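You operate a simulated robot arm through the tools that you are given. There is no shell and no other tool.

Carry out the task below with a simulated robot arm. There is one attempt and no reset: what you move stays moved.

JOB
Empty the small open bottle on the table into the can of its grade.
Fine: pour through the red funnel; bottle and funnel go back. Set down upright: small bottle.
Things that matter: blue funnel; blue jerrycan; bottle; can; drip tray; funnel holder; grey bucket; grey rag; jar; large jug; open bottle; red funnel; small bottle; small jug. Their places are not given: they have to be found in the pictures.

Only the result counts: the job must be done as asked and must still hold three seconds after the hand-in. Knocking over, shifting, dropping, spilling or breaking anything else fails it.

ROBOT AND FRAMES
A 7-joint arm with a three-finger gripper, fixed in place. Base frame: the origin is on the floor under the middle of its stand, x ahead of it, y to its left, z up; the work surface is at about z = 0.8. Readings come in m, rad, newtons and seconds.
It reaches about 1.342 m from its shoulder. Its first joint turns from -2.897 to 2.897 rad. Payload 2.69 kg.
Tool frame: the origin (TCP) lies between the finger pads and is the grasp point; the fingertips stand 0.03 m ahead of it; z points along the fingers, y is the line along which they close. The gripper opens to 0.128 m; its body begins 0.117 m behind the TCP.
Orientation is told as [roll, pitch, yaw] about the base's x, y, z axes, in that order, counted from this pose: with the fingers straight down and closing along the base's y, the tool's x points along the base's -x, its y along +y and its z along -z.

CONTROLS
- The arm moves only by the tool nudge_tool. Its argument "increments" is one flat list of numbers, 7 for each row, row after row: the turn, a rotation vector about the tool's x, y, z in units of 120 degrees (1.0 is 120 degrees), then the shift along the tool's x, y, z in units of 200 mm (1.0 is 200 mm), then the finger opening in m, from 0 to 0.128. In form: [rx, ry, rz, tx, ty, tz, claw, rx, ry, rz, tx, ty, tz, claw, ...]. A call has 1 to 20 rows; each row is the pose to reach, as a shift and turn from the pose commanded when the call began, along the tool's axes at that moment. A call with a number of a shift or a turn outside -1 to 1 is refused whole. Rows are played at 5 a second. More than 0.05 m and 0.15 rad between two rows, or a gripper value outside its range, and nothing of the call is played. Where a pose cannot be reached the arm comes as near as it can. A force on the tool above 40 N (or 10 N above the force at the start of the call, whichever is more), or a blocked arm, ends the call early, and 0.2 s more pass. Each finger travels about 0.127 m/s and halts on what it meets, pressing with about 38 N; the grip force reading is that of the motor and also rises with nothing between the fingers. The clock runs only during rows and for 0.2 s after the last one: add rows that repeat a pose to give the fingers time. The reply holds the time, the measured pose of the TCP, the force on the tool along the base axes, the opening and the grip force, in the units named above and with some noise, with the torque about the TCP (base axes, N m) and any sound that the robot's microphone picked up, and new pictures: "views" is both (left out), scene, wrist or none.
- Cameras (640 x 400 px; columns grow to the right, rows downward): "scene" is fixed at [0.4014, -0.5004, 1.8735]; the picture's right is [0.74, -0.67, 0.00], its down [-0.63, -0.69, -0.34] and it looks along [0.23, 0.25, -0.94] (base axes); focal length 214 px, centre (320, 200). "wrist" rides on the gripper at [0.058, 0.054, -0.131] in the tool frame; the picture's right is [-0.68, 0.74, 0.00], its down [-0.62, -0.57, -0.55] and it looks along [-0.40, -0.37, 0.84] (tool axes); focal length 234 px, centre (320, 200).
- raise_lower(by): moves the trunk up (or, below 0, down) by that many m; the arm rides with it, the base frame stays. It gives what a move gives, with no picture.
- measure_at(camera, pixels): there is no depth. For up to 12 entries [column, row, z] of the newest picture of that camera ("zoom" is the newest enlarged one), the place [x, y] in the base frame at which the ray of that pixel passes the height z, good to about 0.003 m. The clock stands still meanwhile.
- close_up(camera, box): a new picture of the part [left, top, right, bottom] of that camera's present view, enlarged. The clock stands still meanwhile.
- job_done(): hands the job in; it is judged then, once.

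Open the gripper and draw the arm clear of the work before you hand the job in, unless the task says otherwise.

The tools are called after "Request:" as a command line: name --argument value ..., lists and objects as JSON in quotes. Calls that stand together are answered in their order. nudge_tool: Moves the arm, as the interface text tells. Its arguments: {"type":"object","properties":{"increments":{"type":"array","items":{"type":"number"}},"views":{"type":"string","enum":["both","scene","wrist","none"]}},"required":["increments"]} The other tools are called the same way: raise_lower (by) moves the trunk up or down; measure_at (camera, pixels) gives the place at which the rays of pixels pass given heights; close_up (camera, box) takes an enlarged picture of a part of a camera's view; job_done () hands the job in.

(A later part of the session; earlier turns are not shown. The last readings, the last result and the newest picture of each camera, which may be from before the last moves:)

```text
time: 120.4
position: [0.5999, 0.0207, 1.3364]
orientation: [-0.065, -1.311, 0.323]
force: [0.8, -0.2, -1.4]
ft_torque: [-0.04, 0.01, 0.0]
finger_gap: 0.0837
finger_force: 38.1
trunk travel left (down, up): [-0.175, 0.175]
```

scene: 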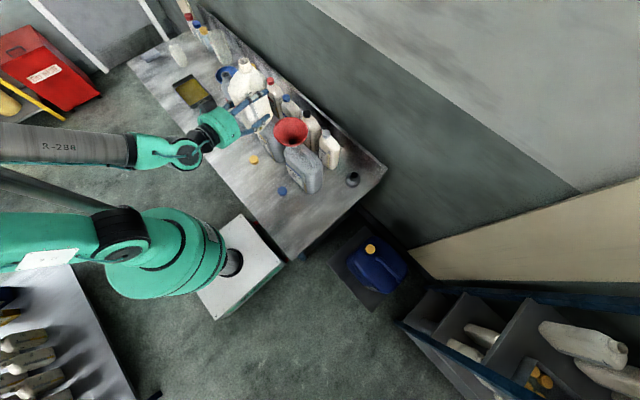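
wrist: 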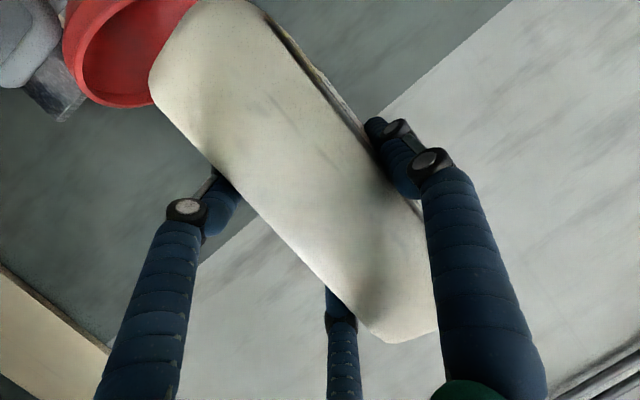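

The bottle is upright and in the fixed camera's view at (250,85). I continue to the pouring position, passing about 80 mm above the funnel rim.

Request:
nudge_tool --increments '[0, 0, 0, -0.009, -0.1092, 0.0337, 0.04, 0, 0, 0, -0.0179, -0.2184, 0.0674, 0.04, 0, 0, 0, -0.0269, -0.3276, 0.1011, 0.04, 0, 0, 0, -0.0359, -0.4368, 0.1348, 0.04, 0, 0, 0, -0.0448, -0.5459, 0.1684, 0.04, 0, 0, 0, -0.0538, -0.6551, 0.2021, 0.04, 0, 0, 0, -0.0627, -0.7643, 0.2358, 0.04, 0, 0, 0, -0.0717, -0.8735, 0.2695, 0.04]' --views "both"

Request:
close_up --camera "scene" --box '[250, 80, 370, 200]'

```text
time: 122.2
position: [0.6991, -0.1337, 1.3366]
orientation: [-0.064, -1.311, 0.32]
force: [-0.8, 0.6, -2.1]
ft_torque: [-0.04, -0.02, -0.02]
finger_gap: 0.0835
finger_force: 38.1
trunk travel left (down, up): [-0.175, 0.175]
```

scene: 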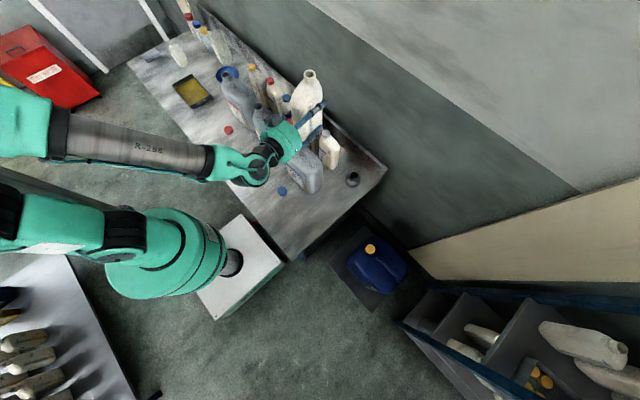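
wrist: 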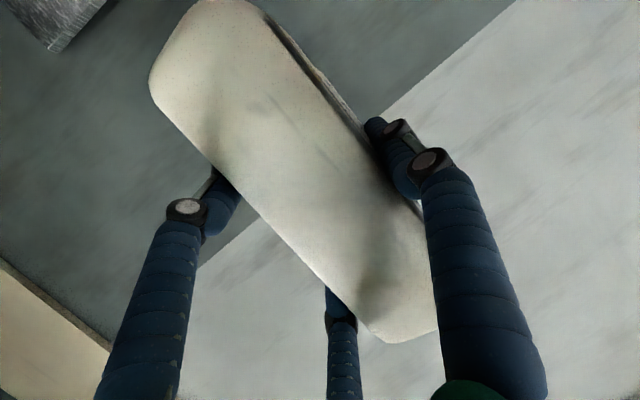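

```text
3.33 times, centred on (310, 140) of scene
```

zoom: 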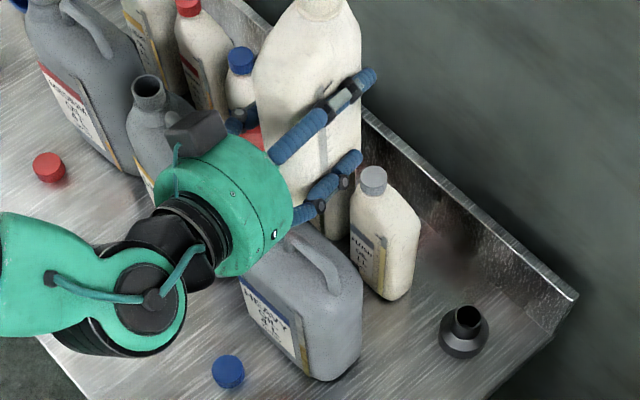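

I verify the mouth's position relative to the hand: expected about (0.715,-0.118,1.46); the mouth shows at about scene (309,73).

Request:
close_up --camera "scene" --box '[280, 60, 340, 110]'

Request:
measure_at --camera "scene" --pixels '[[309, 73, 1.46], [309, 73, 1.45]]'

```text
8.00 times, centred on (310, 85) of scene
```

zoom: 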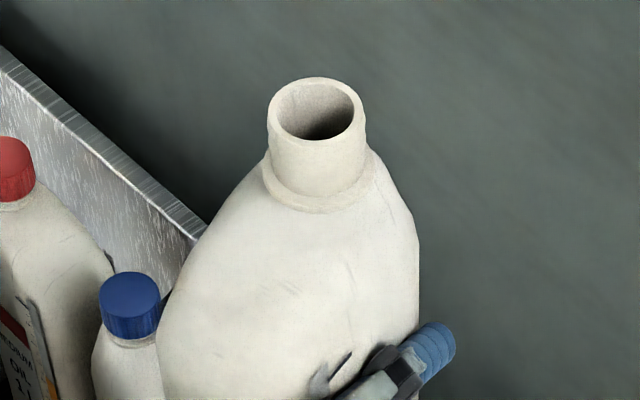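

```text
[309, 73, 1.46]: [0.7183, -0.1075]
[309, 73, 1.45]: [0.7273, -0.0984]
```

The mouth is where expected. I now tilt the bottle to 75° (oil stays inside at this low fill level) at the current height.

Request:
nudge_tool --increments '[0.0107, 0, -0.0403, 0, 0, 0, 0.04, 0.0214, 0, -0.0805, 0, 0, 0, 0.04, 0.0321, 0, -0.1208, 0, 0, 0, 0.04, 0.0427, 0, -0.1611, 0, 0, 0, 0.04, 0.0534, 0, -0.2014, 0, 0, 0, 0.04, 0.0641, 0, -0.2416, 0, 0, 0, 0.04, 0.0748, 0, -0.2819, 0, 0, 0, 0.04, 0.0855, 0, -0.3222, 0, 0, 0, 0.04, 0.0962, 0, -0.3625, 0, 0, 0, 0.04, 0.1069, 0, -0.4027, 0, 0, 0, 0.04, 0.1176, 0, -0.443, 0, 0, 0, 0.04, 0.1282, 0, -0.4833, 0, 0, 0, 0.04, 0.1389, 0, -0.5236, 0, 0, 0, 0.04, 0.1496, 0, -0.5638, 0, 0, 0, 0.04, 0.1603, 0, -0.6041, 0, 0, 0, 0.04]' --views "both"

Request:
close_up --camera "scene" --box '[250, 80, 350, 180]'

```text
time: 125.4
position: [0.6999, -0.1335, 1.3371]
orientation: [-1.507, -0.235, 1.56]
force: [-0.6, 0.9, -2.2]
ft_torque: [0.07, 0.03, -0.02]
finger_gap: 0.084
finger_force: 38.5
trunk travel left (down, up): [-0.175, 0.175]
```

scene: 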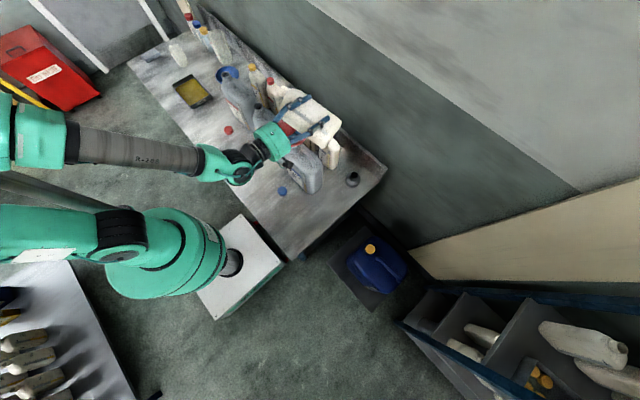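
wrist: 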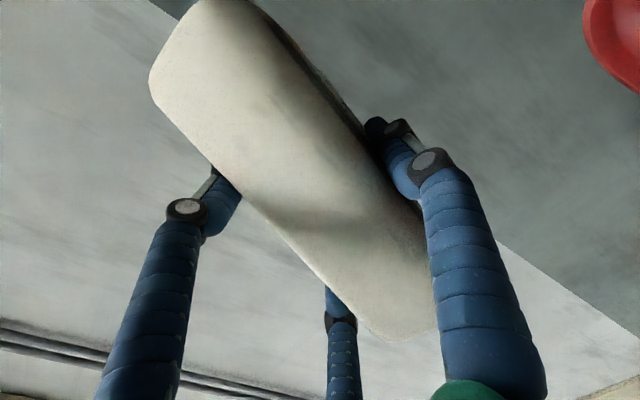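

```text
4.00 times, centred on (300, 130) of scene
```

zoom: 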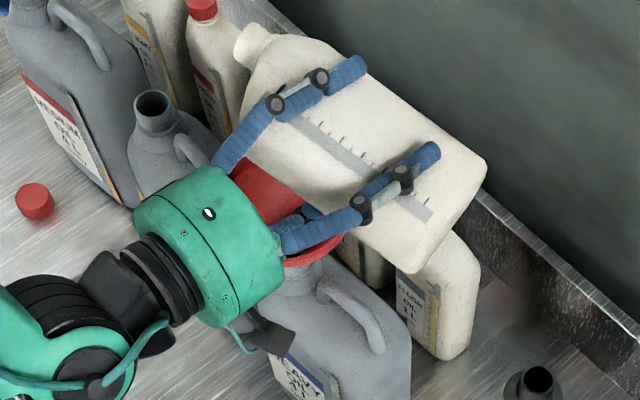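

At 75° the thumb is on the underside and everything is clear. I now lower about 122 mm so the mouth is close above the funnel.

Request:
nudge_tool --increments '[0, 0, 0, 0.0331, 0.0962, 0.008, 0.04, 0, 0, 0, 0.0662, 0.1923, 0.016, 0.04, 0, 0, 0, 0.0994, 0.2885, 0.024, 0.04, 0, 0, 0, 0.1325, 0.3847, 0.032, 0.04, 0, 0, 0, 0.1656, 0.4808, 0.04, 0.04, 0, 0, 0, 0.1987, 0.577, 0.048, 0.04]' --views "both"

Request:
close_up --camera "scene" --box '[250, 90, 350, 190]'

```text
time: 126.8
position: [0.7, -0.1445, 1.2154]
orientation: [-1.507, -0.235, 1.563]
force: [0.6, 0.3, -1.4]
ft_torque: [0.05, 0.08, -0.02]
finger_gap: 0.0834
finger_force: 37.9
trunk travel left (down, up): [-0.175, 0.175]
```

scene: 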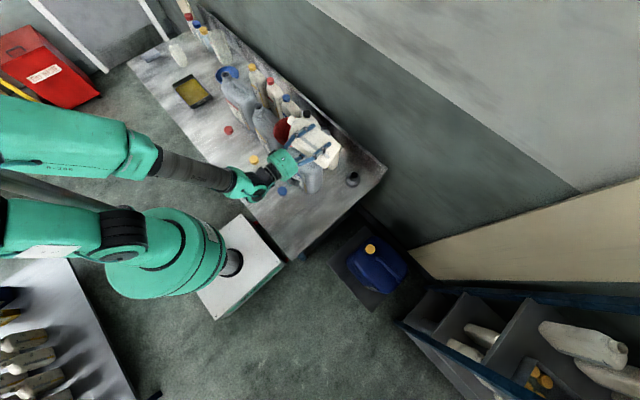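
wrist: 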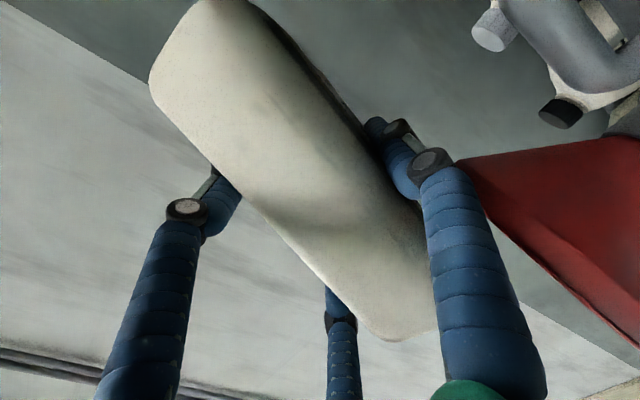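

```text
4.00 times, centred on (300, 140) of scene
```

zoom: 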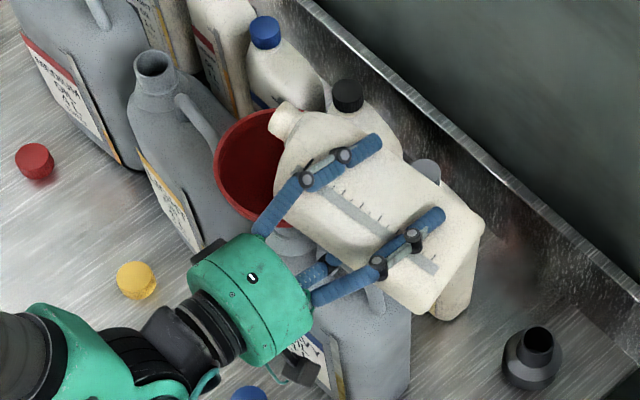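

The mouth (zoom (283,120), scene about (290.8,120)) is over the funnel. I check its position by measuring.

Request:
measure_at --camera "zoom" --pixels '[[283, 120, 1.235], [283, 120, 1.225], [232, 130, 1.165], [215, 165, 1.165], [262, 110, 1.165], [460, 310, 1.19]]'

```text
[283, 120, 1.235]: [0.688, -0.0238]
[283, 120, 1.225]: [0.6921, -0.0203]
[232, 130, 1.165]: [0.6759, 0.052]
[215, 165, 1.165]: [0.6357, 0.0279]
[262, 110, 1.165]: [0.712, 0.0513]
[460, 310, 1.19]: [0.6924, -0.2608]
```

The mouth is at (0.688,-0.024,1.235), right over the funnel. I tilt slowly from 75° to 90°.

Request:
nudge_tool --increments '[0.0064, 0, -0.0242, 0.0026, -0.0135, 0.0007, 0.04, 0.0128, 0, -0.0483, 0.0052, -0.0269, 0.0014, 0.04, 0.0193, 0, -0.0725, 0.0078, -0.0404, 0.0021, 0.04, 0.0257, 0, -0.0966, 0.0104, -0.0538, 0.0028, 0.04, 0.0321, 0, -0.1208, 0.013, -0.0673, 0.0035, 0.04, 0.0321, 0, -0.1208, 0.013, -0.0673, 0.0035, 0.04]' --views "scene"

Request:
close_up --camera "scene" --box '[260, 90, 330, 160]'

```text
time: 128.2
position: [0.7027, -0.1508, 1.227]
orientation: [-1.574, 0.017, 1.571]
force: [0.2, -0.8, -2.9]
ft_torque: [-0.02, 0.0, 0.0]
finger_gap: 0.0836
finger_force: 38.2
trunk travel left (down, up): [-0.175, 0.175]
```

scene: 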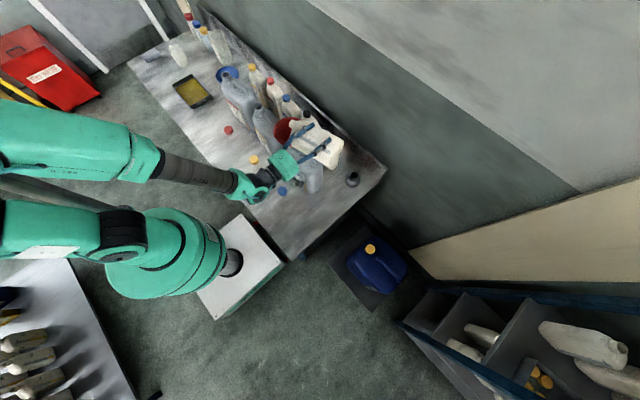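

```text
5.71 times, centred on (295, 125) of scene
```

zoom: 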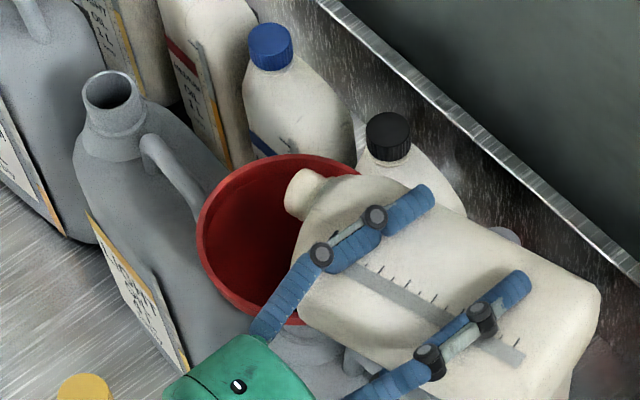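

The bottle is horizontal with the mouth over the bowl. I tilt on to 100° slowly and hold a moment, watching for oil and sounds.

Request:
nudge_tool --increments '[0.0054, 0, -0.0202, -0.0047, -0.014, -0.0013, 0.04, 0.0107, 0, -0.0403, -0.0094, -0.028, -0.0025, 0.04, 0.0161, 0, -0.0605, -0.0141, -0.042, -0.0038, 0.04, 0.0214, 0, -0.0806, -0.0188, -0.056, -0.005, 0.04, 0.0214, 0, -0.0806, -0.0188, -0.056, -0.005, 0.04, 0.0214, 0, -0.0806, -0.0188, -0.056, -0.005, 0.04]' --views "scene"

Request:
close_up --camera "scene" --box '[260, 90, 330, 160]'

```text
time: 129.6
position: [0.7009, -0.1474, 1.2387]
orientation: [-1.62, 0.183, 1.565]
force: [1.1, -0.1, -2.6]
ft_torque: [-0.08, -0.01, 0.0]
finger_gap: 0.0838
finger_force: 38.1
trunk travel left (down, up): [-0.175, 0.175]
```

scene: 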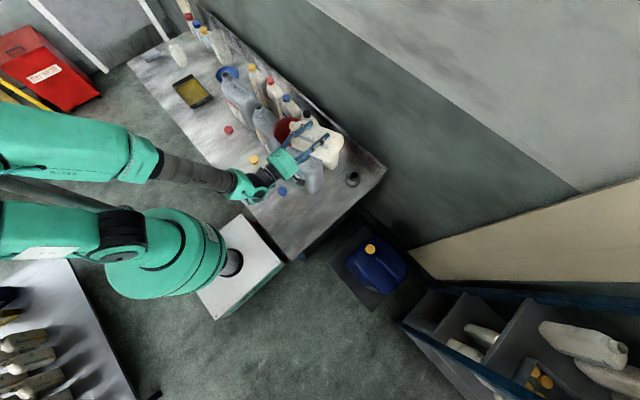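

```text
5.71 times, centred on (295, 125) of scene
```

zoom: 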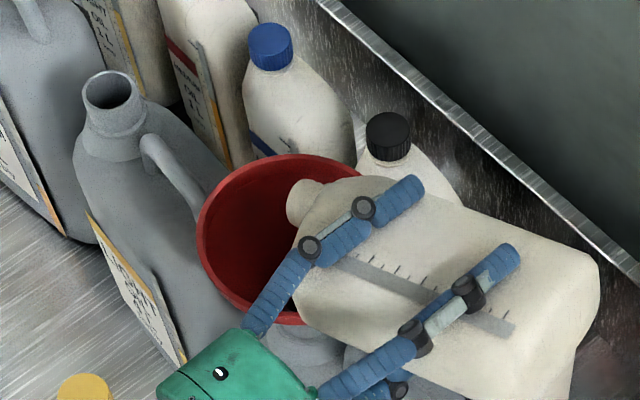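

No oil yet, no sound. I continue to 110° and hold a second.

Request:
nudge_tool --increments '[0.0054, 0, -0.0202, -0.0104, -0.0148, -0.0028, 0.04, 0.0107, 0, -0.0403, -0.0207, -0.0296, -0.0055, 0.04, 0.0161, 0, -0.0605, -0.0311, -0.0444, -0.0083, 0.04, 0.0214, 0, -0.0806, -0.0414, -0.0592, -0.011, 0.04, 0.0214, 0, -0.0806, -0.0414, -0.0592, -0.011, 0.04, 0.0214, 0, -0.0806, -0.0414, -0.0592, -0.011, 0.04, 0.0214, 0, -0.0806, -0.0414, -0.0592, -0.011, 0.04]' --views "scene"

Request:
close_up --camera "scene" --box '[260, 90, 330, 160]'

```text
time: 131.2
position: [0.6981, -0.1371, 1.2495]
orientation: [-1.668, 0.354, 1.553]
force: [-0.7, 0.0, -1.6]
ft_torque: [-0.03, 0.01, -0.02]
finger_gap: 0.0835
finger_force: 37.8
trunk travel left (down, up): [-0.175, 0.175]
```

scene: 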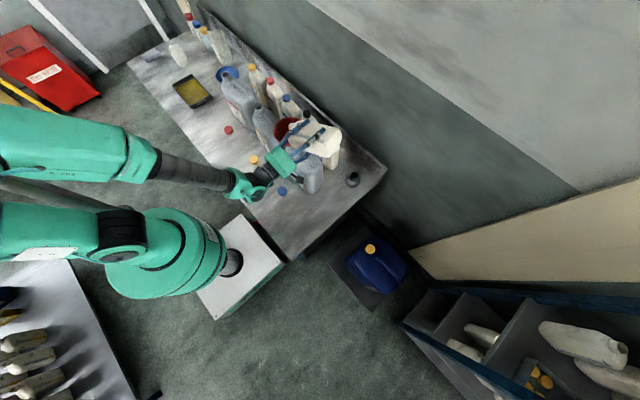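

```text
5.71 times, centred on (295, 125) of scene
```

zoom: 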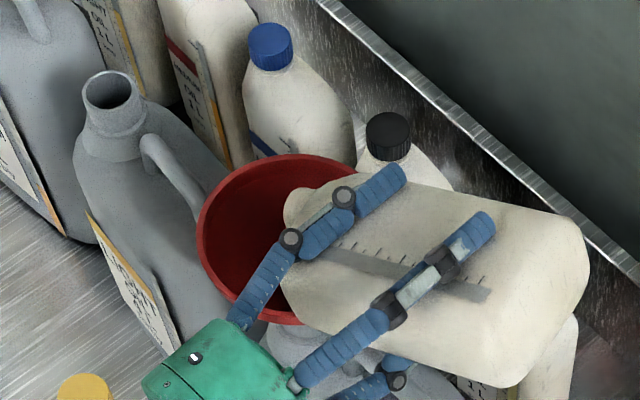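

Still clear of the rim. I continue to 120° and hold.

Request:
nudge_tool --increments '[0.0054, 0, -0.0202, -0.0135, -0.0165, -0.0036, 0.04, 0.0107, 0, -0.0403, -0.027, -0.0331, -0.0072, 0.04, 0.0161, 0, -0.0605, -0.0404, -0.0496, -0.0107, 0.04, 0.0214, 0, -0.0806, -0.0539, -0.0661, -0.0143, 0.04, 0.0214, 0, -0.0806, -0.0539, -0.0661, -0.0143, 0.04, 0.0214, 0, -0.0806, -0.0539, -0.0661, -0.0143, 0.04, 0.0214, 0, -0.0806, -0.0539, -0.0661, -0.0143, 0.04, 0.0214, 0, -0.0806, -0.0539, -0.0661, -0.0143, 0.04]' --views "both"

Request:
close_up --camera "scene" --box '[260, 90, 330, 160]'

```text
time: 133.0
position: [0.6939, -0.1212, 1.2574]
orientation: [-1.721, 0.522, 1.531]
force: [0.1, -0.1, -0.1]
ft_torque: [-0.02, -0.02, -0.02]
finger_gap: 0.0836
finger_force: 37.6
trunk travel left (down, up): [-0.175, 0.175]
```

scene: 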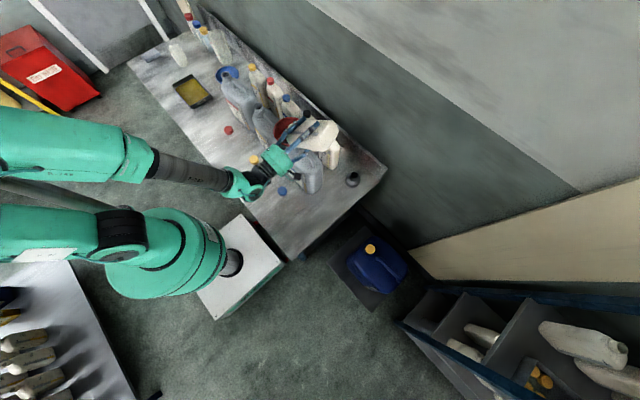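
wrist: 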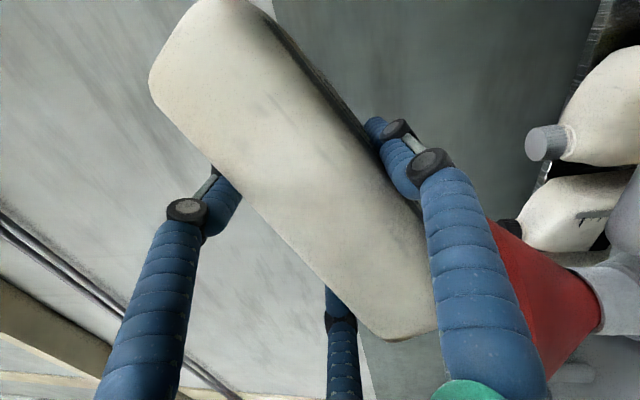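

```text
5.71 times, centred on (295, 125) of scene
```

zoom: 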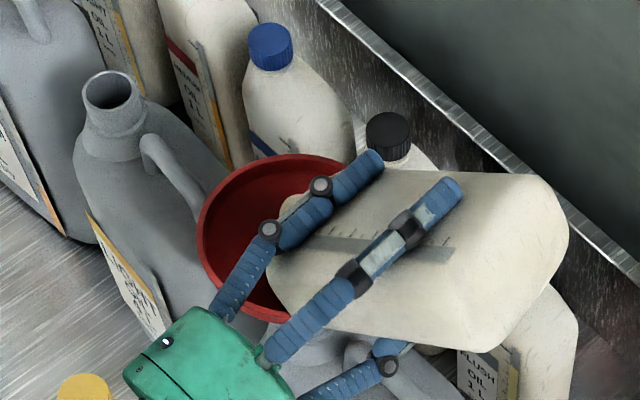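

The measured weight is dropping, consistent with oil leaving. I tilt on to 135° keeping the mouth over the bowl, and hold.

Request:
nudge_tool --increments '[0.0064, 0, -0.0242, -0.0136, -0.0296, -0.0036, 0.04, 0.0128, 0, -0.0483, -0.0272, -0.0592, -0.0072, 0.04, 0.0193, 0, -0.0725, -0.0408, -0.0888, -0.0108, 0.04, 0.0257, 0, -0.0966, -0.0544, -0.1184, -0.0144, 0.04, 0.0321, 0, -0.1208, -0.068, -0.148, -0.018, 0.04, 0.0321, 0, -0.1208, -0.068, -0.148, -0.018, 0.04, 0.0321, 0, -0.1208, -0.068, -0.148, -0.018, 0.04, 0.0321, 0, -0.1208, -0.068, -0.148, -0.018, 0.04]' --views "both"

Request:
close_up --camera "scene" --box '[260, 90, 330, 160]'

```text
time: 134.8
position: [0.6866, -0.0944, 1.2764]
orientation: [-1.828, 0.769, 1.466]
force: [0.2, 0.1, -0.6]
ft_torque: [0.04, 0.0, 0.03]
finger_gap: 0.0831
finger_force: 37.7
trunk travel left (down, up): [-0.175, 0.175]
```

scene: 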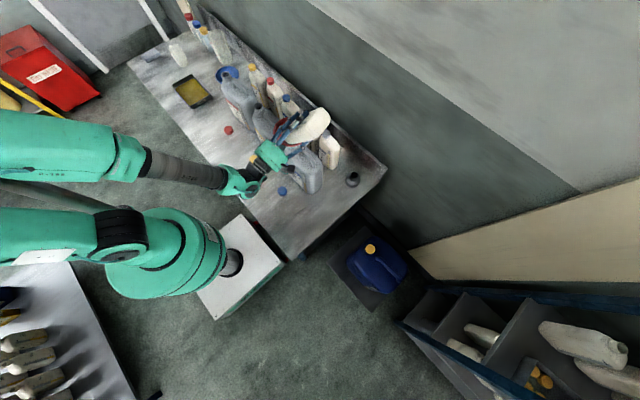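
wrist: 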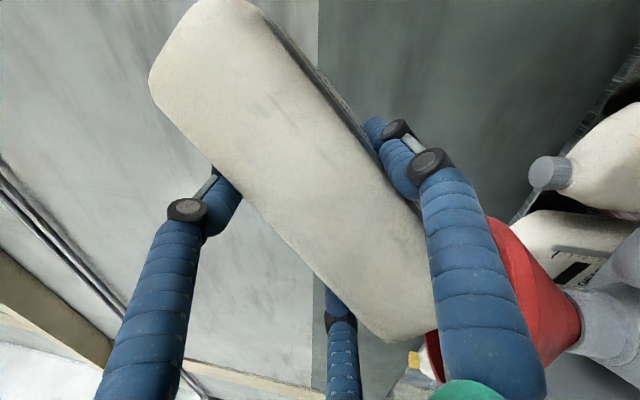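

```text
5.71 times, centred on (295, 125) of scene
```

zoom: 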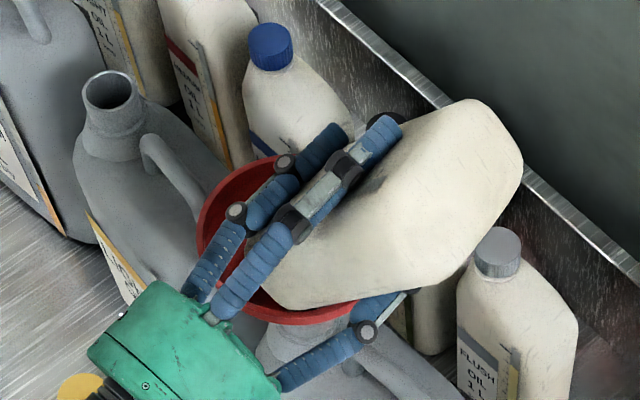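

The mouth points steeply into the bowl, clear of everything. I tilt on to 150° and hold for about 2 s.

Request:
nudge_tool --increments '[0.0064, 0, -0.0242, -0.009, -0.0337, -0.0024, 0.04, 0.0128, 0, -0.0483, -0.018, -0.0673, -0.0048, 0.04, 0.0193, 0, -0.0725, -0.0271, -0.101, -0.0072, 0.04, 0.0257, 0, -0.0966, -0.0361, -0.1346, -0.0096, 0.04, 0.0321, 0, -0.1208, -0.0451, -0.1683, -0.012, 0.04, 0.0321, 0, -0.1208, -0.0451, -0.1683, -0.012, 0.04, 0.0321, 0, -0.1208, -0.0451, -0.1683, -0.012, 0.04, 0.0321, 0, -0.1208, -0.0451, -0.1683, -0.012, 0.04, 0.0321, 0, -0.1208, -0.0451, -0.1683, -0.012, 0.04, 0.0321, 0, -0.1208, -0.0451, -0.1683, -0.012, 0.04, 0.0321, 0, -0.1208, -0.0451, -0.1683, -0.012, 0.04, 0.0321, 0, -0.1208, -0.0451, -0.1683, -0.012, 0.04, 0.0321, 0, -0.1208, -0.0451, -0.1683, -0.012, 0.04, 0.0321, 0, -0.1208, -0.0451, -0.1683, -0.012, 0.04, 0.0321, 0, -0.1208, -0.0451, -0.1683, -0.012, 0.04]' --views "both"

Request:
close_up --camera "scene" --box '[260, 90, 330, 160]'

Request:
close_up --camera "wrist" --box '[380, 180, 640, 400]'

```text
time: 138.0
position: [0.6799, -0.0654, 1.2923]
orientation: [-2.002, 1.007, 1.33]
force: [0.0, 1.0, -1.5]
ft_torque: [0.01, 0.0, 0.0]
finger_gap: 0.083
finger_force: 38.1
trunk travel left (down, up): [-0.175, 0.175]
```

scene: 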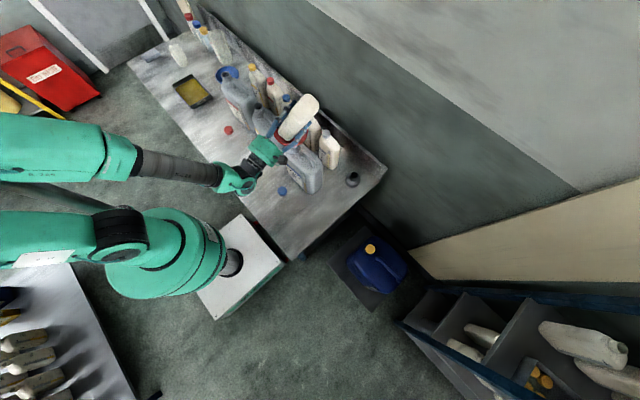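
wrist: 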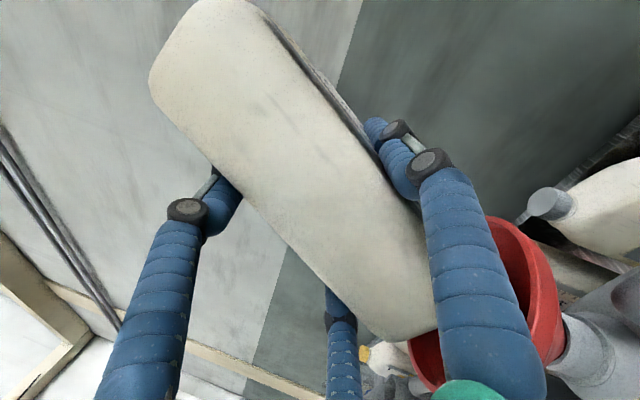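

```text
5.71 times, centred on (295, 125) of scene
```

zoom: 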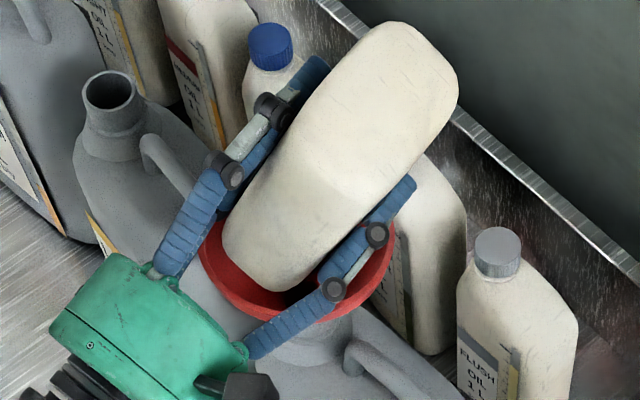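

```text
1.82 times, centred on (510, 290) of wrist
```

zoom: 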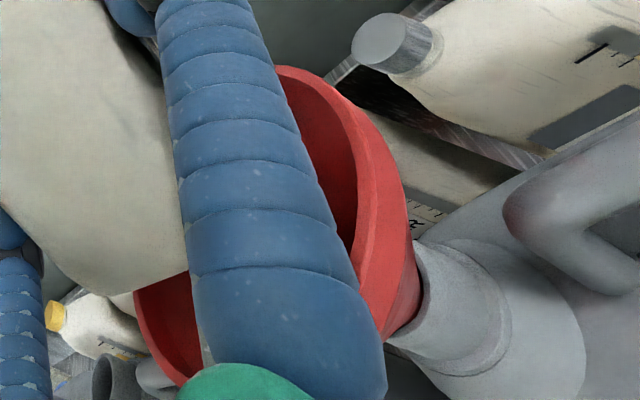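

The bottle is nearly inverted over the bowl. I tilt slightly more (158°) and hold ~3.5 s so the heavy oil drains fully.

Request:
nudge_tool --increments '[0.0057, 0, -0.0215, -0.0047, -0.0284, -0.0013, 0.04, 0.0114, 0, -0.0429, -0.0093, -0.0568, -0.0027, 0.04, 0.0171, 0, -0.0644, -0.014, -0.0852, -0.004, 0.04, 0.0171, 0, -0.0644, -0.014, -0.0852, -0.004, 0.04, 0.0171, 0, -0.0644, -0.014, -0.0852, -0.004, 0.04, 0.0171, 0, -0.0644, -0.014, -0.0852, -0.004, 0.04, 0.0171, 0, -0.0644, -0.014, -0.0852, -0.004, 0.04, 0.0171, 0, -0.0644, -0.014, -0.0852, -0.004, 0.04, 0.0171, 0, -0.0644, -0.014, -0.0852, -0.004, 0.04, 0.0171, 0, -0.0644, -0.014, -0.0852, -0.004, 0.04, 0.0171, 0, -0.0644, -0.014, -0.0852, -0.004, 0.04, 0.0171, 0, -0.0644, -0.014, -0.0852, -0.004, 0.04, 0.0171, 0, -0.0644, -0.014, -0.0852, -0.004, 0.04, 0.0171, 0, -0.0644, -0.014, -0.0852, -0.004, 0.04, 0.0171, 0, -0.0644, -0.014, -0.0852, -0.004, 0.04, 0.0171, 0, -0.0644, -0.014, -0.0852, -0.004, 0.04, 0.0171, 0, -0.0644, -0.014, -0.0852, -0.004, 0.04, 0.0171, 0, -0.0644, -0.014, -0.0852, -0.004, 0.04, 0.0171, 0, -0.0644, -0.014, -0.0852, -0.004, 0.04, 0.0171, 0, -0.0644, -0.014, -0.0852, -0.004, 0.04]' --views "both"

Request:
close_up --camera "scene" --box '[250, 90, 340, 200]'

```text
time: 142.2
position: [0.676, -0.0506, 1.2985]
orientation: [-2.16, 1.126, 1.195]
force: [0.3, 0.3, -0.8]
ft_torque: [0.04, 0.0, -0.01]
finger_gap: 0.0828
finger_force: 37.4
trunk travel left (down, up): [-0.175, 0.175]
```

scene: 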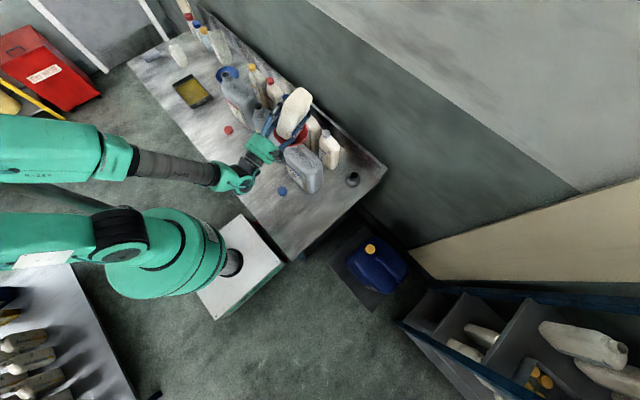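
wrist: 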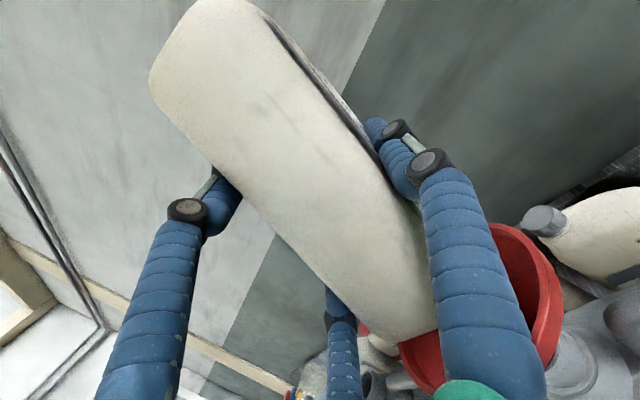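

```text
3.64 times, centred on (295, 145) of scene
```

zoom: 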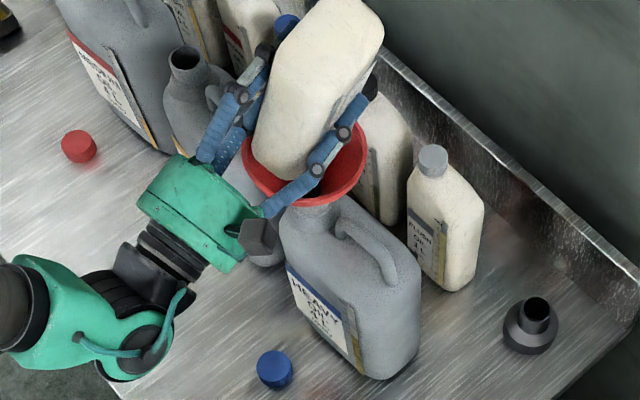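

Weight has dropped by about 1.3 N, so the oil has left. I hold another 3.6 s for the last drops before untilting.

Request:
nudge_tool --increments '[0, 0, 0, 0, 0, 0, 0.04, 0, 0, 0, 0, 0, 0, 0.04, 0, 0, 0, 0, 0, 0, 0.04, 0, 0, 0, 0, 0, 0, 0.04, 0, 0, 0, 0, 0, 0, 0.04, 0, 0, 0, 0, 0, 0, 0.04, 0, 0, 0, 0, 0, 0, 0.04, 0, 0, 0, 0, 0, 0, 0.04, 0, 0, 0, 0, 0, 0, 0.04, 0, 0, 0, 0, 0, 0, 0.04, 0, 0, 0, 0, 0, 0, 0.04, 0, 0, 0, 0, 0, 0, 0.04, 0, 0, 0, 0, 0, 0, 0.04, 0, 0, 0, 0, 0, 0, 0.04, 0, 0, 0, 0, 0, 0, 0.04, 0, 0, 0, 0, 0, 0, 0.04, 0, 0, 0, 0, 0, 0, 0.04, 0, 0, 0, 0, 0, 0, 0.04]' --views "none"

```text
time: 146.0
position: [0.6736, -0.0493, 1.2981]
orientation: [-2.16, 1.126, 1.194]
force: [0.3, -0.3, -0.3]
ft_torque: [-0.01, 0.0, -0.02]
finger_gap: 0.0832
finger_force: 37.7
trunk travel left (down, up): [-0.175, 0.175]
```

I now untilt along the same path in reverse, keeping the mouth over the bowl until it is above horizontal.

Request:
nudge_tool --increments '[-0.0098, 0, 0.0371, -0.0039, 0.0519, -0.001, 0.04, -0.0196, 0, 0.0741, -0.0078, 0.1038, -0.002, 0.04, -0.0295, 0, 0.1112, -0.0118, 0.1557, -0.003, 0.04, -0.0393, 0, 0.1482, -0.0157, 0.2076, -0.004, 0.04, -0.0491, 0, 0.1853, -0.0196, 0.2595, -0.005, 0.04]' --views "none"

Request:
nudge_tool --increments '[-0.0107, 0, 0.0403, 0.0101, 0.0489, 0.0027, 0.04, -0.0214, 0, 0.0806, 0.0202, 0.0979, 0.0054, 0.04, -0.032, 0, 0.1208, 0.0304, 0.1468, 0.008, 0.04, -0.0427, 0, 0.1611, 0.0405, 0.1958, 0.0107, 0.04, -0.0534, 0, 0.2014, 0.0506, 0.2447, 0.0134, 0.04]' --views "scene"

```text
time: 147.2
position: [0.6875, -0.0954, 1.2768]
orientation: [-1.831, 0.767, 1.468]
force: [-0.1, 0.3, -0.8]
ft_torque: [0.02, 0.02, 0.02]
finger_gap: 0.0829
finger_force: 38.0
trunk travel left (down, up): [-0.175, 0.175]
```

```text
time: 148.4
position: [0.6983, -0.1366, 1.2503]
orientation: [-1.668, 0.353, 1.554]
force: [-0.6, 0.6, 0.0]
ft_torque: [-0.01, 0.01, -0.01]
finger_gap: 0.0829
finger_force: 38.4
trunk travel left (down, up): [-0.175, 0.175]
```

scene: 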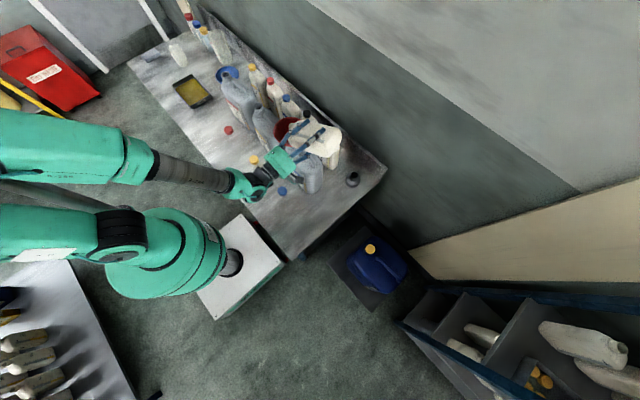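

The reverse path matches the forward one. I continue untilting: 110°→90°→75°, then raise.

Request:
nudge_tool --increments '[-0.0107, 0, 0.0403, 0.0075, 0.0313, 0.002, 0.04, -0.0214, 0, 0.0806, 0.015, 0.0626, 0.004, 0.04, -0.032, 0, 0.1208, 0.0225, 0.0939, 0.006, 0.04, -0.0427, 0, 0.1611, 0.03, 0.1252, 0.008, 0.04]' --views "none"

Request:
nudge_tool --increments '[-0.0107, 0, 0.0403, -0.0098, -0.0553, -0.0026, 0.04, -0.0214, 0, 0.0805, -0.0197, -0.1107, -0.0052, 0.04, -0.0321, 0, 0.1208, -0.0295, -0.166, -0.0078, 0.04]' --views "none"

Request:
nudge_tool --increments '[0, 0, 0, -0.0355, -0.0894, -0.0094, 0.04, 0, 0, 0, -0.0709, -0.1787, -0.0188, 0.04, 0, 0, 0, -0.1064, -0.2681, -0.0282, 0.04, 0, 0, 0, -0.1418, -0.3574, -0.0376, 0.04]' --views "both"

Request:
close_up --camera "scene" --box '[250, 80, 350, 180]'

```text
time: 149.4
position: [0.7016, -0.1509, 1.2279]
orientation: [-1.574, 0.016, 1.572]
force: [-0.4, -0.1, -0.4]
ft_torque: [0.01, 0.03, -0.01]
finger_gap: 0.0825
finger_force: 37.6
trunk travel left (down, up): [-0.175, 0.175]
```

```text
time: 150.2
position: [0.6993, -0.1447, 1.2614]
orientation: [-1.507, -0.238, 1.561]
force: [-1.0, -0.2, -0.4]
ft_torque: [0.03, -0.01, -0.01]
finger_gap: 0.083
finger_force: 38.1
trunk travel left (down, up): [-0.175, 0.175]
```

```text
time: 151.2
position: [0.6983, -0.1335, 1.3372]
orientation: [-1.505, -0.235, 1.562]
force: [0.4, -0.1, -0.8]
ft_torque: [-0.02, -0.01, -0.01]
finger_gap: 0.083
finger_force: 37.1
trunk travel left (down, up): [-0.175, 0.175]
```

scene: 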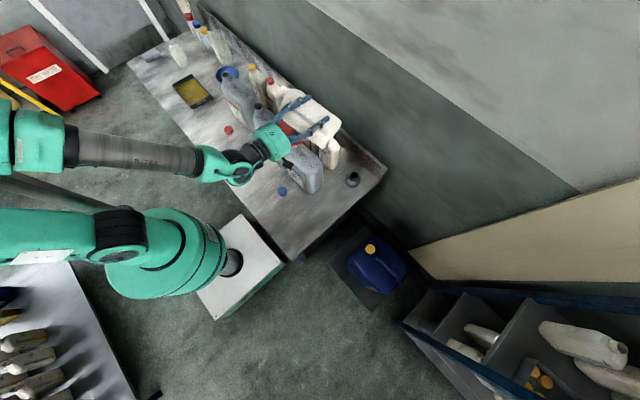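
wrist: 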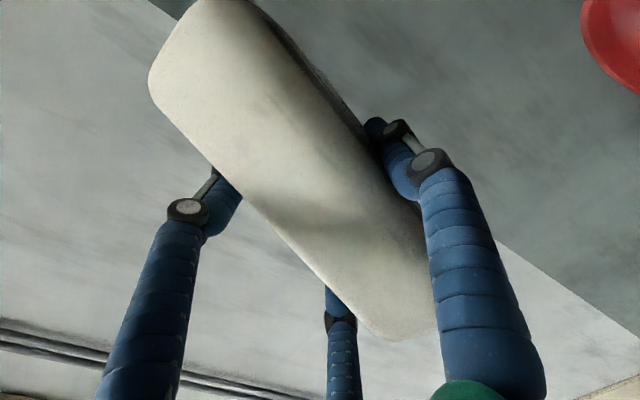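

```text
4.00 times, centred on (300, 130) of scene
```

zoom: 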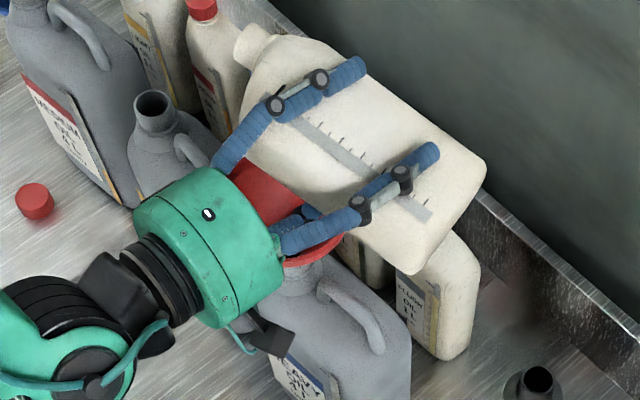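

The bottle is at 75° above the funnel; nothing is disturbed. I rotate it back to upright.

Request:
nudge_tool --increments '[-0.0134, 0, 0.0503, 0, 0, 0, 0.04, -0.0267, 0, 0.1007, 0, 0, 0, 0.04, -0.0401, 0, 0.151, 0, 0, 0, 0.04, -0.0534, 0, 0.2014, 0, 0, 0, 0.04, -0.0668, 0, 0.2517, 0, 0, 0, 0.04, -0.0802, 0, 0.302, 0, 0, 0, 0.04, -0.0935, 0, 0.3524, 0, 0, 0, 0.04, -0.1069, 0, 0.4027, 0, 0, 0, 0.04, -0.1202, 0, 0.4531, 0, 0, 0, 0.04, -0.1336, 0, 0.5034, 0, 0, 0, 0.04, -0.1469, 0, 0.5538, 0, 0, 0, 0.04, -0.1603, 0, 0.6041, 0, 0, 0, 0.04]' --views "none"

Request:
nudge_tool --increments '[0, 0, 0, 0.009, 0.1092, -0.0337, 0.04, 0, 0, 0, 0.0179, 0.2184, -0.0674, 0.04, 0, 0, 0, 0.0269, 0.3276, -0.1011, 0.04, 0, 0, 0, 0.0359, 0.4368, -0.1348, 0.04, 0, 0, 0, 0.0448, 0.5459, -0.1684, 0.04, 0, 0, 0, 0.0538, 0.6551, -0.2021, 0.04, 0, 0, 0, 0.0627, 0.7643, -0.2358, 0.04, 0, 0, 0, 0.0717, 0.8735, -0.2695, 0.04]' --views "both"

Request:
close_up --camera "scene" --box '[260, 100, 330, 170]'

```text
time: 153.8
position: [0.6977, -0.1326, 1.3382]
orientation: [-0.06, -1.31, 0.318]
force: [0.0, -0.1, -0.8]
ft_torque: [-0.01, -0.02, 0.03]
finger_gap: 0.083
finger_force: 37.7
trunk travel left (down, up): [-0.175, 0.175]
```

```text
time: 155.6
position: [0.5976, 0.0212, 1.335]
orientation: [-0.064, -1.311, 0.321]
force: [0.4, -0.1, 0.2]
ft_torque: [-0.04, 0.01, 0.0]
finger_gap: 0.0832
finger_force: 38.5
trunk travel left (down, up): [-0.175, 0.175]
```

scene: 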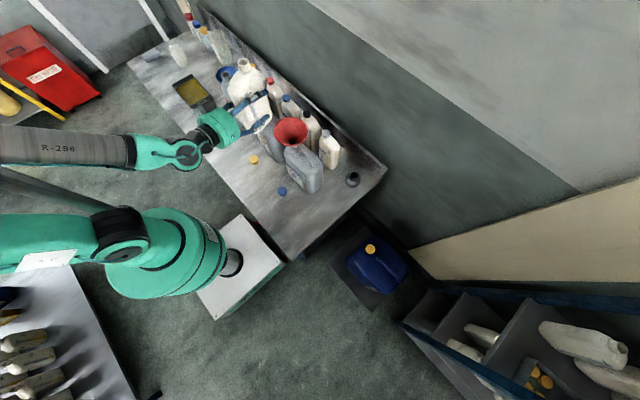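
wrist: 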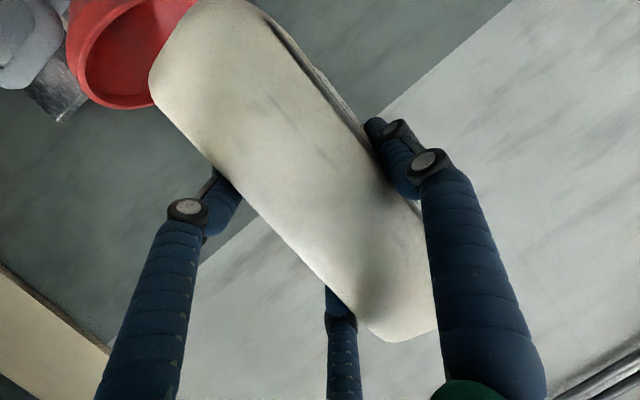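

```text
5.71 times, centred on (295, 135) of scene
```

zoom: 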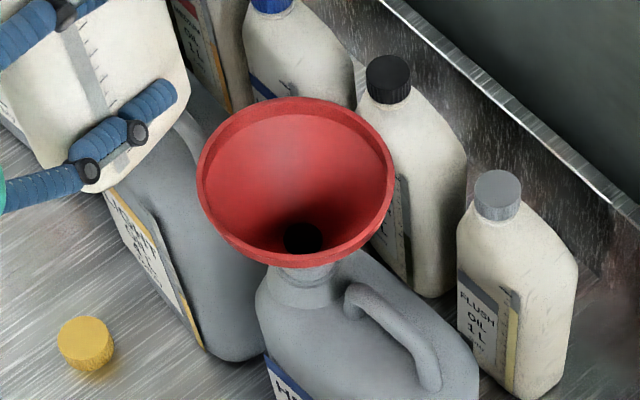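

No spills are visible and the funnel still stands. I swing the upright bottle back to the grasp orientation.

Request:
nudge_tool --increments '[-0.0381, -0.0006, -0.0101, 0.0038, 0.0624, -0.0143, 0.04, -0.0762, -0.0012, -0.0202, 0.0076, 0.1248, -0.0285, 0.04, -0.1144, -0.0018, -0.0303, 0.0114, 0.1872, -0.0428, 0.04, -0.1525, -0.0024, -0.0405, 0.0152, 0.2496, -0.0571, 0.04, -0.1906, -0.003, -0.0506, 0.019, 0.312, -0.0713, 0.04, -0.2287, -0.0036, -0.0607, 0.0228, 0.3744, -0.0856, 0.04, -0.2668, -0.0042, -0.0708, 0.0266, 0.4368, -0.0999, 0.04, -0.305, -0.0049, -0.0809, 0.0304, 0.4992, -0.1141, 0.04, -0.3431, -0.0055, -0.091, 0.0342, 0.5616, -0.1284, 0.04, -0.3812, -0.0061, -0.1011, 0.038, 0.624, -0.1427, 0.04, -0.4193, -0.0067, -0.1112, 0.0418, 0.6864, -0.1569, 0.04, -0.4574, -0.0073, -0.1214, 0.0456, 0.7488, -0.1712, 0.04, -0.4956, -0.0079, -0.1315, 0.0494, 0.8112, -0.1855, 0.04, -0.5337, -0.0085, -0.1416, 0.0532, 0.8736, -0.1997, 0.04, -0.5718, -0.0091, -0.1517, 0.057, 0.936, -0.214, 0.04]' --views "none"

Request:
nudge_tool --increments '[0, 0, 0, -0.0428, 0.0121, 0.1606, 0.04, 0, 0, 0, -0.0857, 0.0243, 0.3212, 0.04, 0, 0, 0, -0.1285, 0.0364, 0.4818, 0.04, 0, 0, 0, -0.1713, 0.0485, 0.6423, 0.04, 0, 0, 0, -0.2142, 0.0607, 0.8029, 0.04, 0, 0, 0, -0.257, 0.0728, 0.9635, 0.04]' --views "none"

Request:
nudge_tool --increments '[0, 0, 0, -0.0408, -0.0158, 0.1546, 0.04, 0, 0, 0, -0.0815, -0.0317, 0.3092, 0.04, 0, 0, 0, -0.1223, -0.0475, 0.4638, 0.04, 0, 0, 0, -0.1631, -0.0633, 0.6183, 0.04, 0, 0, 0, -0.2038, -0.0792, 0.7729, 0.04, 0, 0, 0, -0.2446, -0.095, 0.9275, 0.04]' --views "none"

```text
time: 158.8
position: [0.5082, 0.1901, 1.3318]
orientation: [-0.062, -1.311, 1.557]
force: [-0.3, 0.7, 0.2]
ft_torque: [-0.02, 0.04, -0.03]
finger_gap: 0.0828
finger_force: 38.4
trunk travel left (down, up): [-0.175, 0.175]
```

```text
time: 160.2
position: [0.5065, 0.3909, 1.3322]
orientation: [-0.058, -1.31, 1.555]
force: [-0.5, 0.6, 0.7]
ft_torque: [0.0, 0.01, 0.0]
finger_gap: 0.083
finger_force: 37.5
trunk travel left (down, up): [-0.175, 0.175]
```

```text
time: 161.6
position: [0.5407, 0.5807, 1.3293]
orientation: [-0.059, -1.308, 1.556]
force: [0.3, 1.0, 0.0]
ft_torque: [0.01, -0.05, -0.01]
finger_gap: 0.0832
finger_force: 37.8
trunk travel left (down, up): [-0.175, 0.175]
```

I go over the bottle's original place and descend, first 200 mm.

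Request:
nudge_tool --increments '[0, 0, 0, 0.1522, 0.0051, 0.0758, 0.04, 0, 0, 0, 0.3045, 0.0101, 0.1517, 0.04, 0, 0, 0, 0.4567, 0.0152, 0.2275, 0.04, 0, 0, 0, 0.609, 0.0203, 0.3033, 0.04, 0, 0, 0, 0.7612, 0.0253, 0.3792, 0.04, 0, 0, 0, 0.9135, 0.0304, 0.455, 0.04]' --views "scene"

Request:
close_up --camera "scene" --box '[150, 50, 250, 140]'

```text
time: 163.0
position: [0.5415, 0.6214, 1.1303]
orientation: [-0.064, -1.309, 1.557]
force: [0.2, 0.6, -0.5]
ft_torque: [-0.04, 0.01, 0.03]
finger_gap: 0.083
finger_force: 38.4
trunk travel left (down, up): [-0.175, 0.175]
```

scene: 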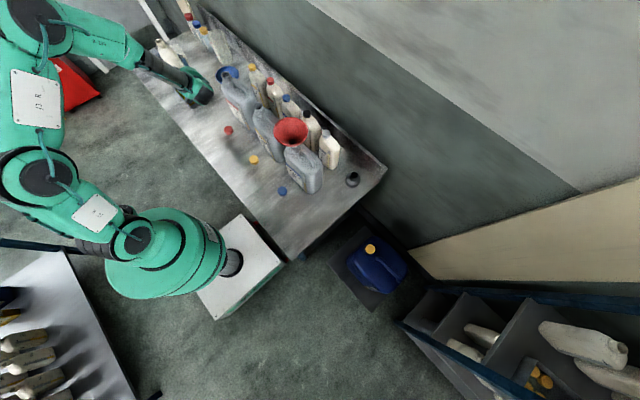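

```text
4.44 times, centred on (200, 95) of scene
```

zoom: 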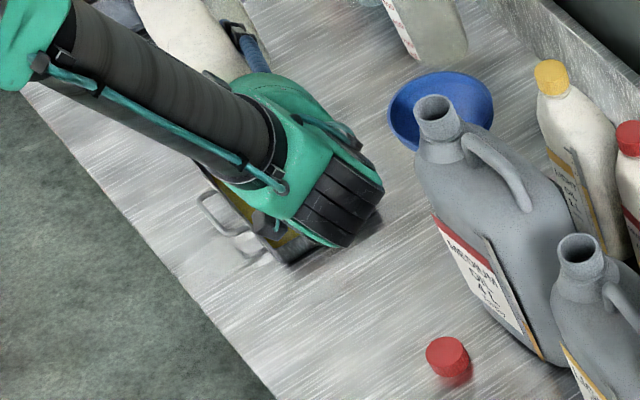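

Right above the spot. I descend 200 mm more, leaving the base about 40 mm above the table.

Request:
nudge_tool --increments '[0, 0, 0, 0.1208, 0.0019, 0.0321, 0.04, 0, 0, 0, 0.2416, 0.0039, 0.0641, 0.04, 0, 0, 0, 0.3624, 0.0058, 0.0962, 0.04, 0, 0, 0, 0.4832, 0.0077, 0.1282, 0.04, 0, 0, 0, 0.604, 0.0096, 0.1603, 0.04, 0, 0, 0, 0.7248, 0.0116, 0.1923, 0.04, 0, 0, 0, 0.8456, 0.0135, 0.2244, 0.04, 0, 0, 0, 0.9664, 0.0154, 0.2564, 0.04]' --views "none"

Request:
nudge_tool --increments '[0, 0, 0, 0.0435, 0.0007, 0.0115, 0.04, 0, 0, 0, 0.087, 0.0014, 0.0231, 0.04, 0, 0, 0, 0.1304, 0.0021, 0.0346, 0.04, 0, 0, 0, 0.1691, 0.0027, 0.0449, 0.04, 0, 0, 0, 0.1691, 0.0027, 0.0449, 0.04]' --views "none"

```text
time: 164.8
position: [0.5399, 0.6218, 0.9296]
orientation: [-0.061, -1.309, 1.557]
force: [-0.1, -0.2, -0.1]
ft_torque: [-0.05, -0.01, 0.02]
finger_gap: 0.083
finger_force: 37.5
trunk travel left (down, up): [-0.175, 0.175]
```

```text
time: 166.0
position: [0.5407, 0.6215, 0.8964]
orientation: [-0.062, -1.309, 1.557]
force: [-0.6, 0.4, -0.3]
ft_torque: [-0.03, 0.03, 0.0]
finger_gap: 0.0828
finger_force: 38.2
trunk travel left (down, up): [-0.175, 0.175]
```

Base is about 6 mm above the table. I lower in fine steps to contact.

Request:
nudge_tool --increments '[0, 0, 0, 0.0097, 0.0002, 0.0026, 0.04, 0, 0, 0, 0.0193, 0.0003, 0.0051, 0.04, 0, 0, 0, 0.0193, 0.0003, 0.0051, 0.04]' --views "none"

Request:
nudge_tool --increments '[0, 0, 0, 0.0048, 0.0001, 0.0013, 0.04, 0, 0, 0, 0.0097, 0.0002, 0.0026, 0.04, 0, 0, 0, 0.0097, 0.0002, 0.0026, 0.04]' --views "none"

```text
time: 166.8
position: [0.5401, 0.6207, 0.8914]
orientation: [-0.059, -1.309, 1.557]
force: [-0.1, -0.8, 0.1]
ft_torque: [0.03, 0.0, 0.03]
finger_gap: 0.0829
finger_force: 38.1
trunk travel left (down, up): [-0.175, 0.175]
```

```text
time: 167.6
position: [0.5403, 0.6202, 0.8888]
orientation: [-0.06, -1.309, 1.557]
force: [0.0, -0.3, 0.0]
ft_torque: [0.05, 0.03, 0.01]
finger_gap: 0.0826
finger_force: 37.6
trunk travel left (down, up): [-0.175, 0.175]
```

No contact yet at z≈0.889. I continue lowering by about 1.5 mm steps.

Request:
nudge_tool --increments '[0, 0, 0, 0.0036, 0.0001, 0.001, 0.04, 0, 0, 0, 0.0072, 0.0001, 0.0019, 0.04, 0, 0, 0, 0.0072, 0.0001, 0.0019, 0.04]' --views "none"

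Request:
nudge_tool --increments '[0, 0, 0, 0.0036, 0.0001, 0.001, 0.04, 0, 0, 0, 0.0072, 0.0001, 0.0019, 0.04, 0, 0, 0, 0.0072, 0.0001, 0.0019, 0.04]' --views "both"

```text
time: 168.4
position: [0.5416, 0.6202, 0.8893]
orientation: [-0.064, -1.311, 1.56]
force: [-0.8, -1.5, 11.3]
ft_torque: [-0.14, 0.47, 0.22]
finger_gap: 0.0832
finger_force: 37.8
trunk travel left (down, up): [-0.175, 0.175]
```

```text
time: 169.2
position: [0.5408, 0.6215, 0.8886]
orientation: [-0.069, -1.312, 1.565]
force: [0.1, -2.5, 27.1]
ft_torque: [-0.27, 0.72, 0.31]
finger_gap: 0.0831
finger_force: 37.7
trunk travel left (down, up): [-0.175, 0.175]
```

scene: 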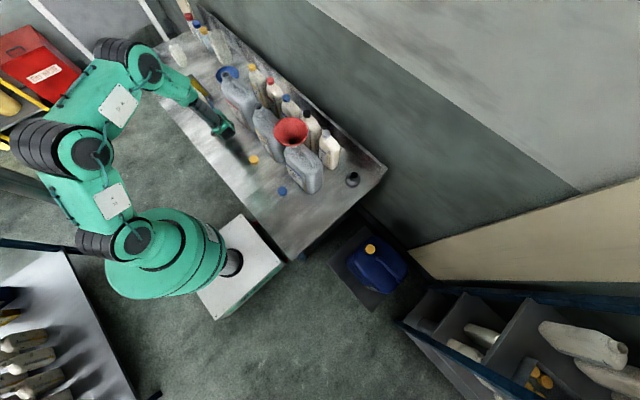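
wrist: 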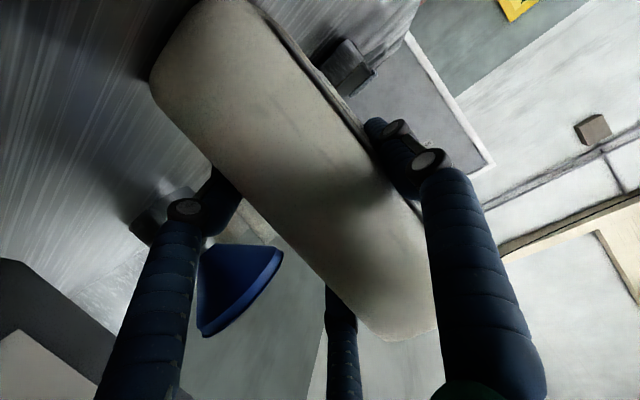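

Contact was reached (27 N). I back up about 1.7 mm to unload to near the bottle's own weight before releasing.

Request:
nudge_tool --increments '[0, 0, 0, -0.0082, -0.0001, -0.0022, 0.04, 0, 0, 0, -0.0082, -0.0001, -0.0022, 0.04]' --views "none"

```text
time: 169.8
position: [0.5404, 0.6215, 0.889]
orientation: [-0.062, -1.31, 1.559]
force: [4.1, 5.1, 18.1]
ft_torque: [0.68, 0.11, -0.26]
finger_gap: 0.0829
finger_force: 37.6
trunk travel left (down, up): [-0.175, 0.175]
```

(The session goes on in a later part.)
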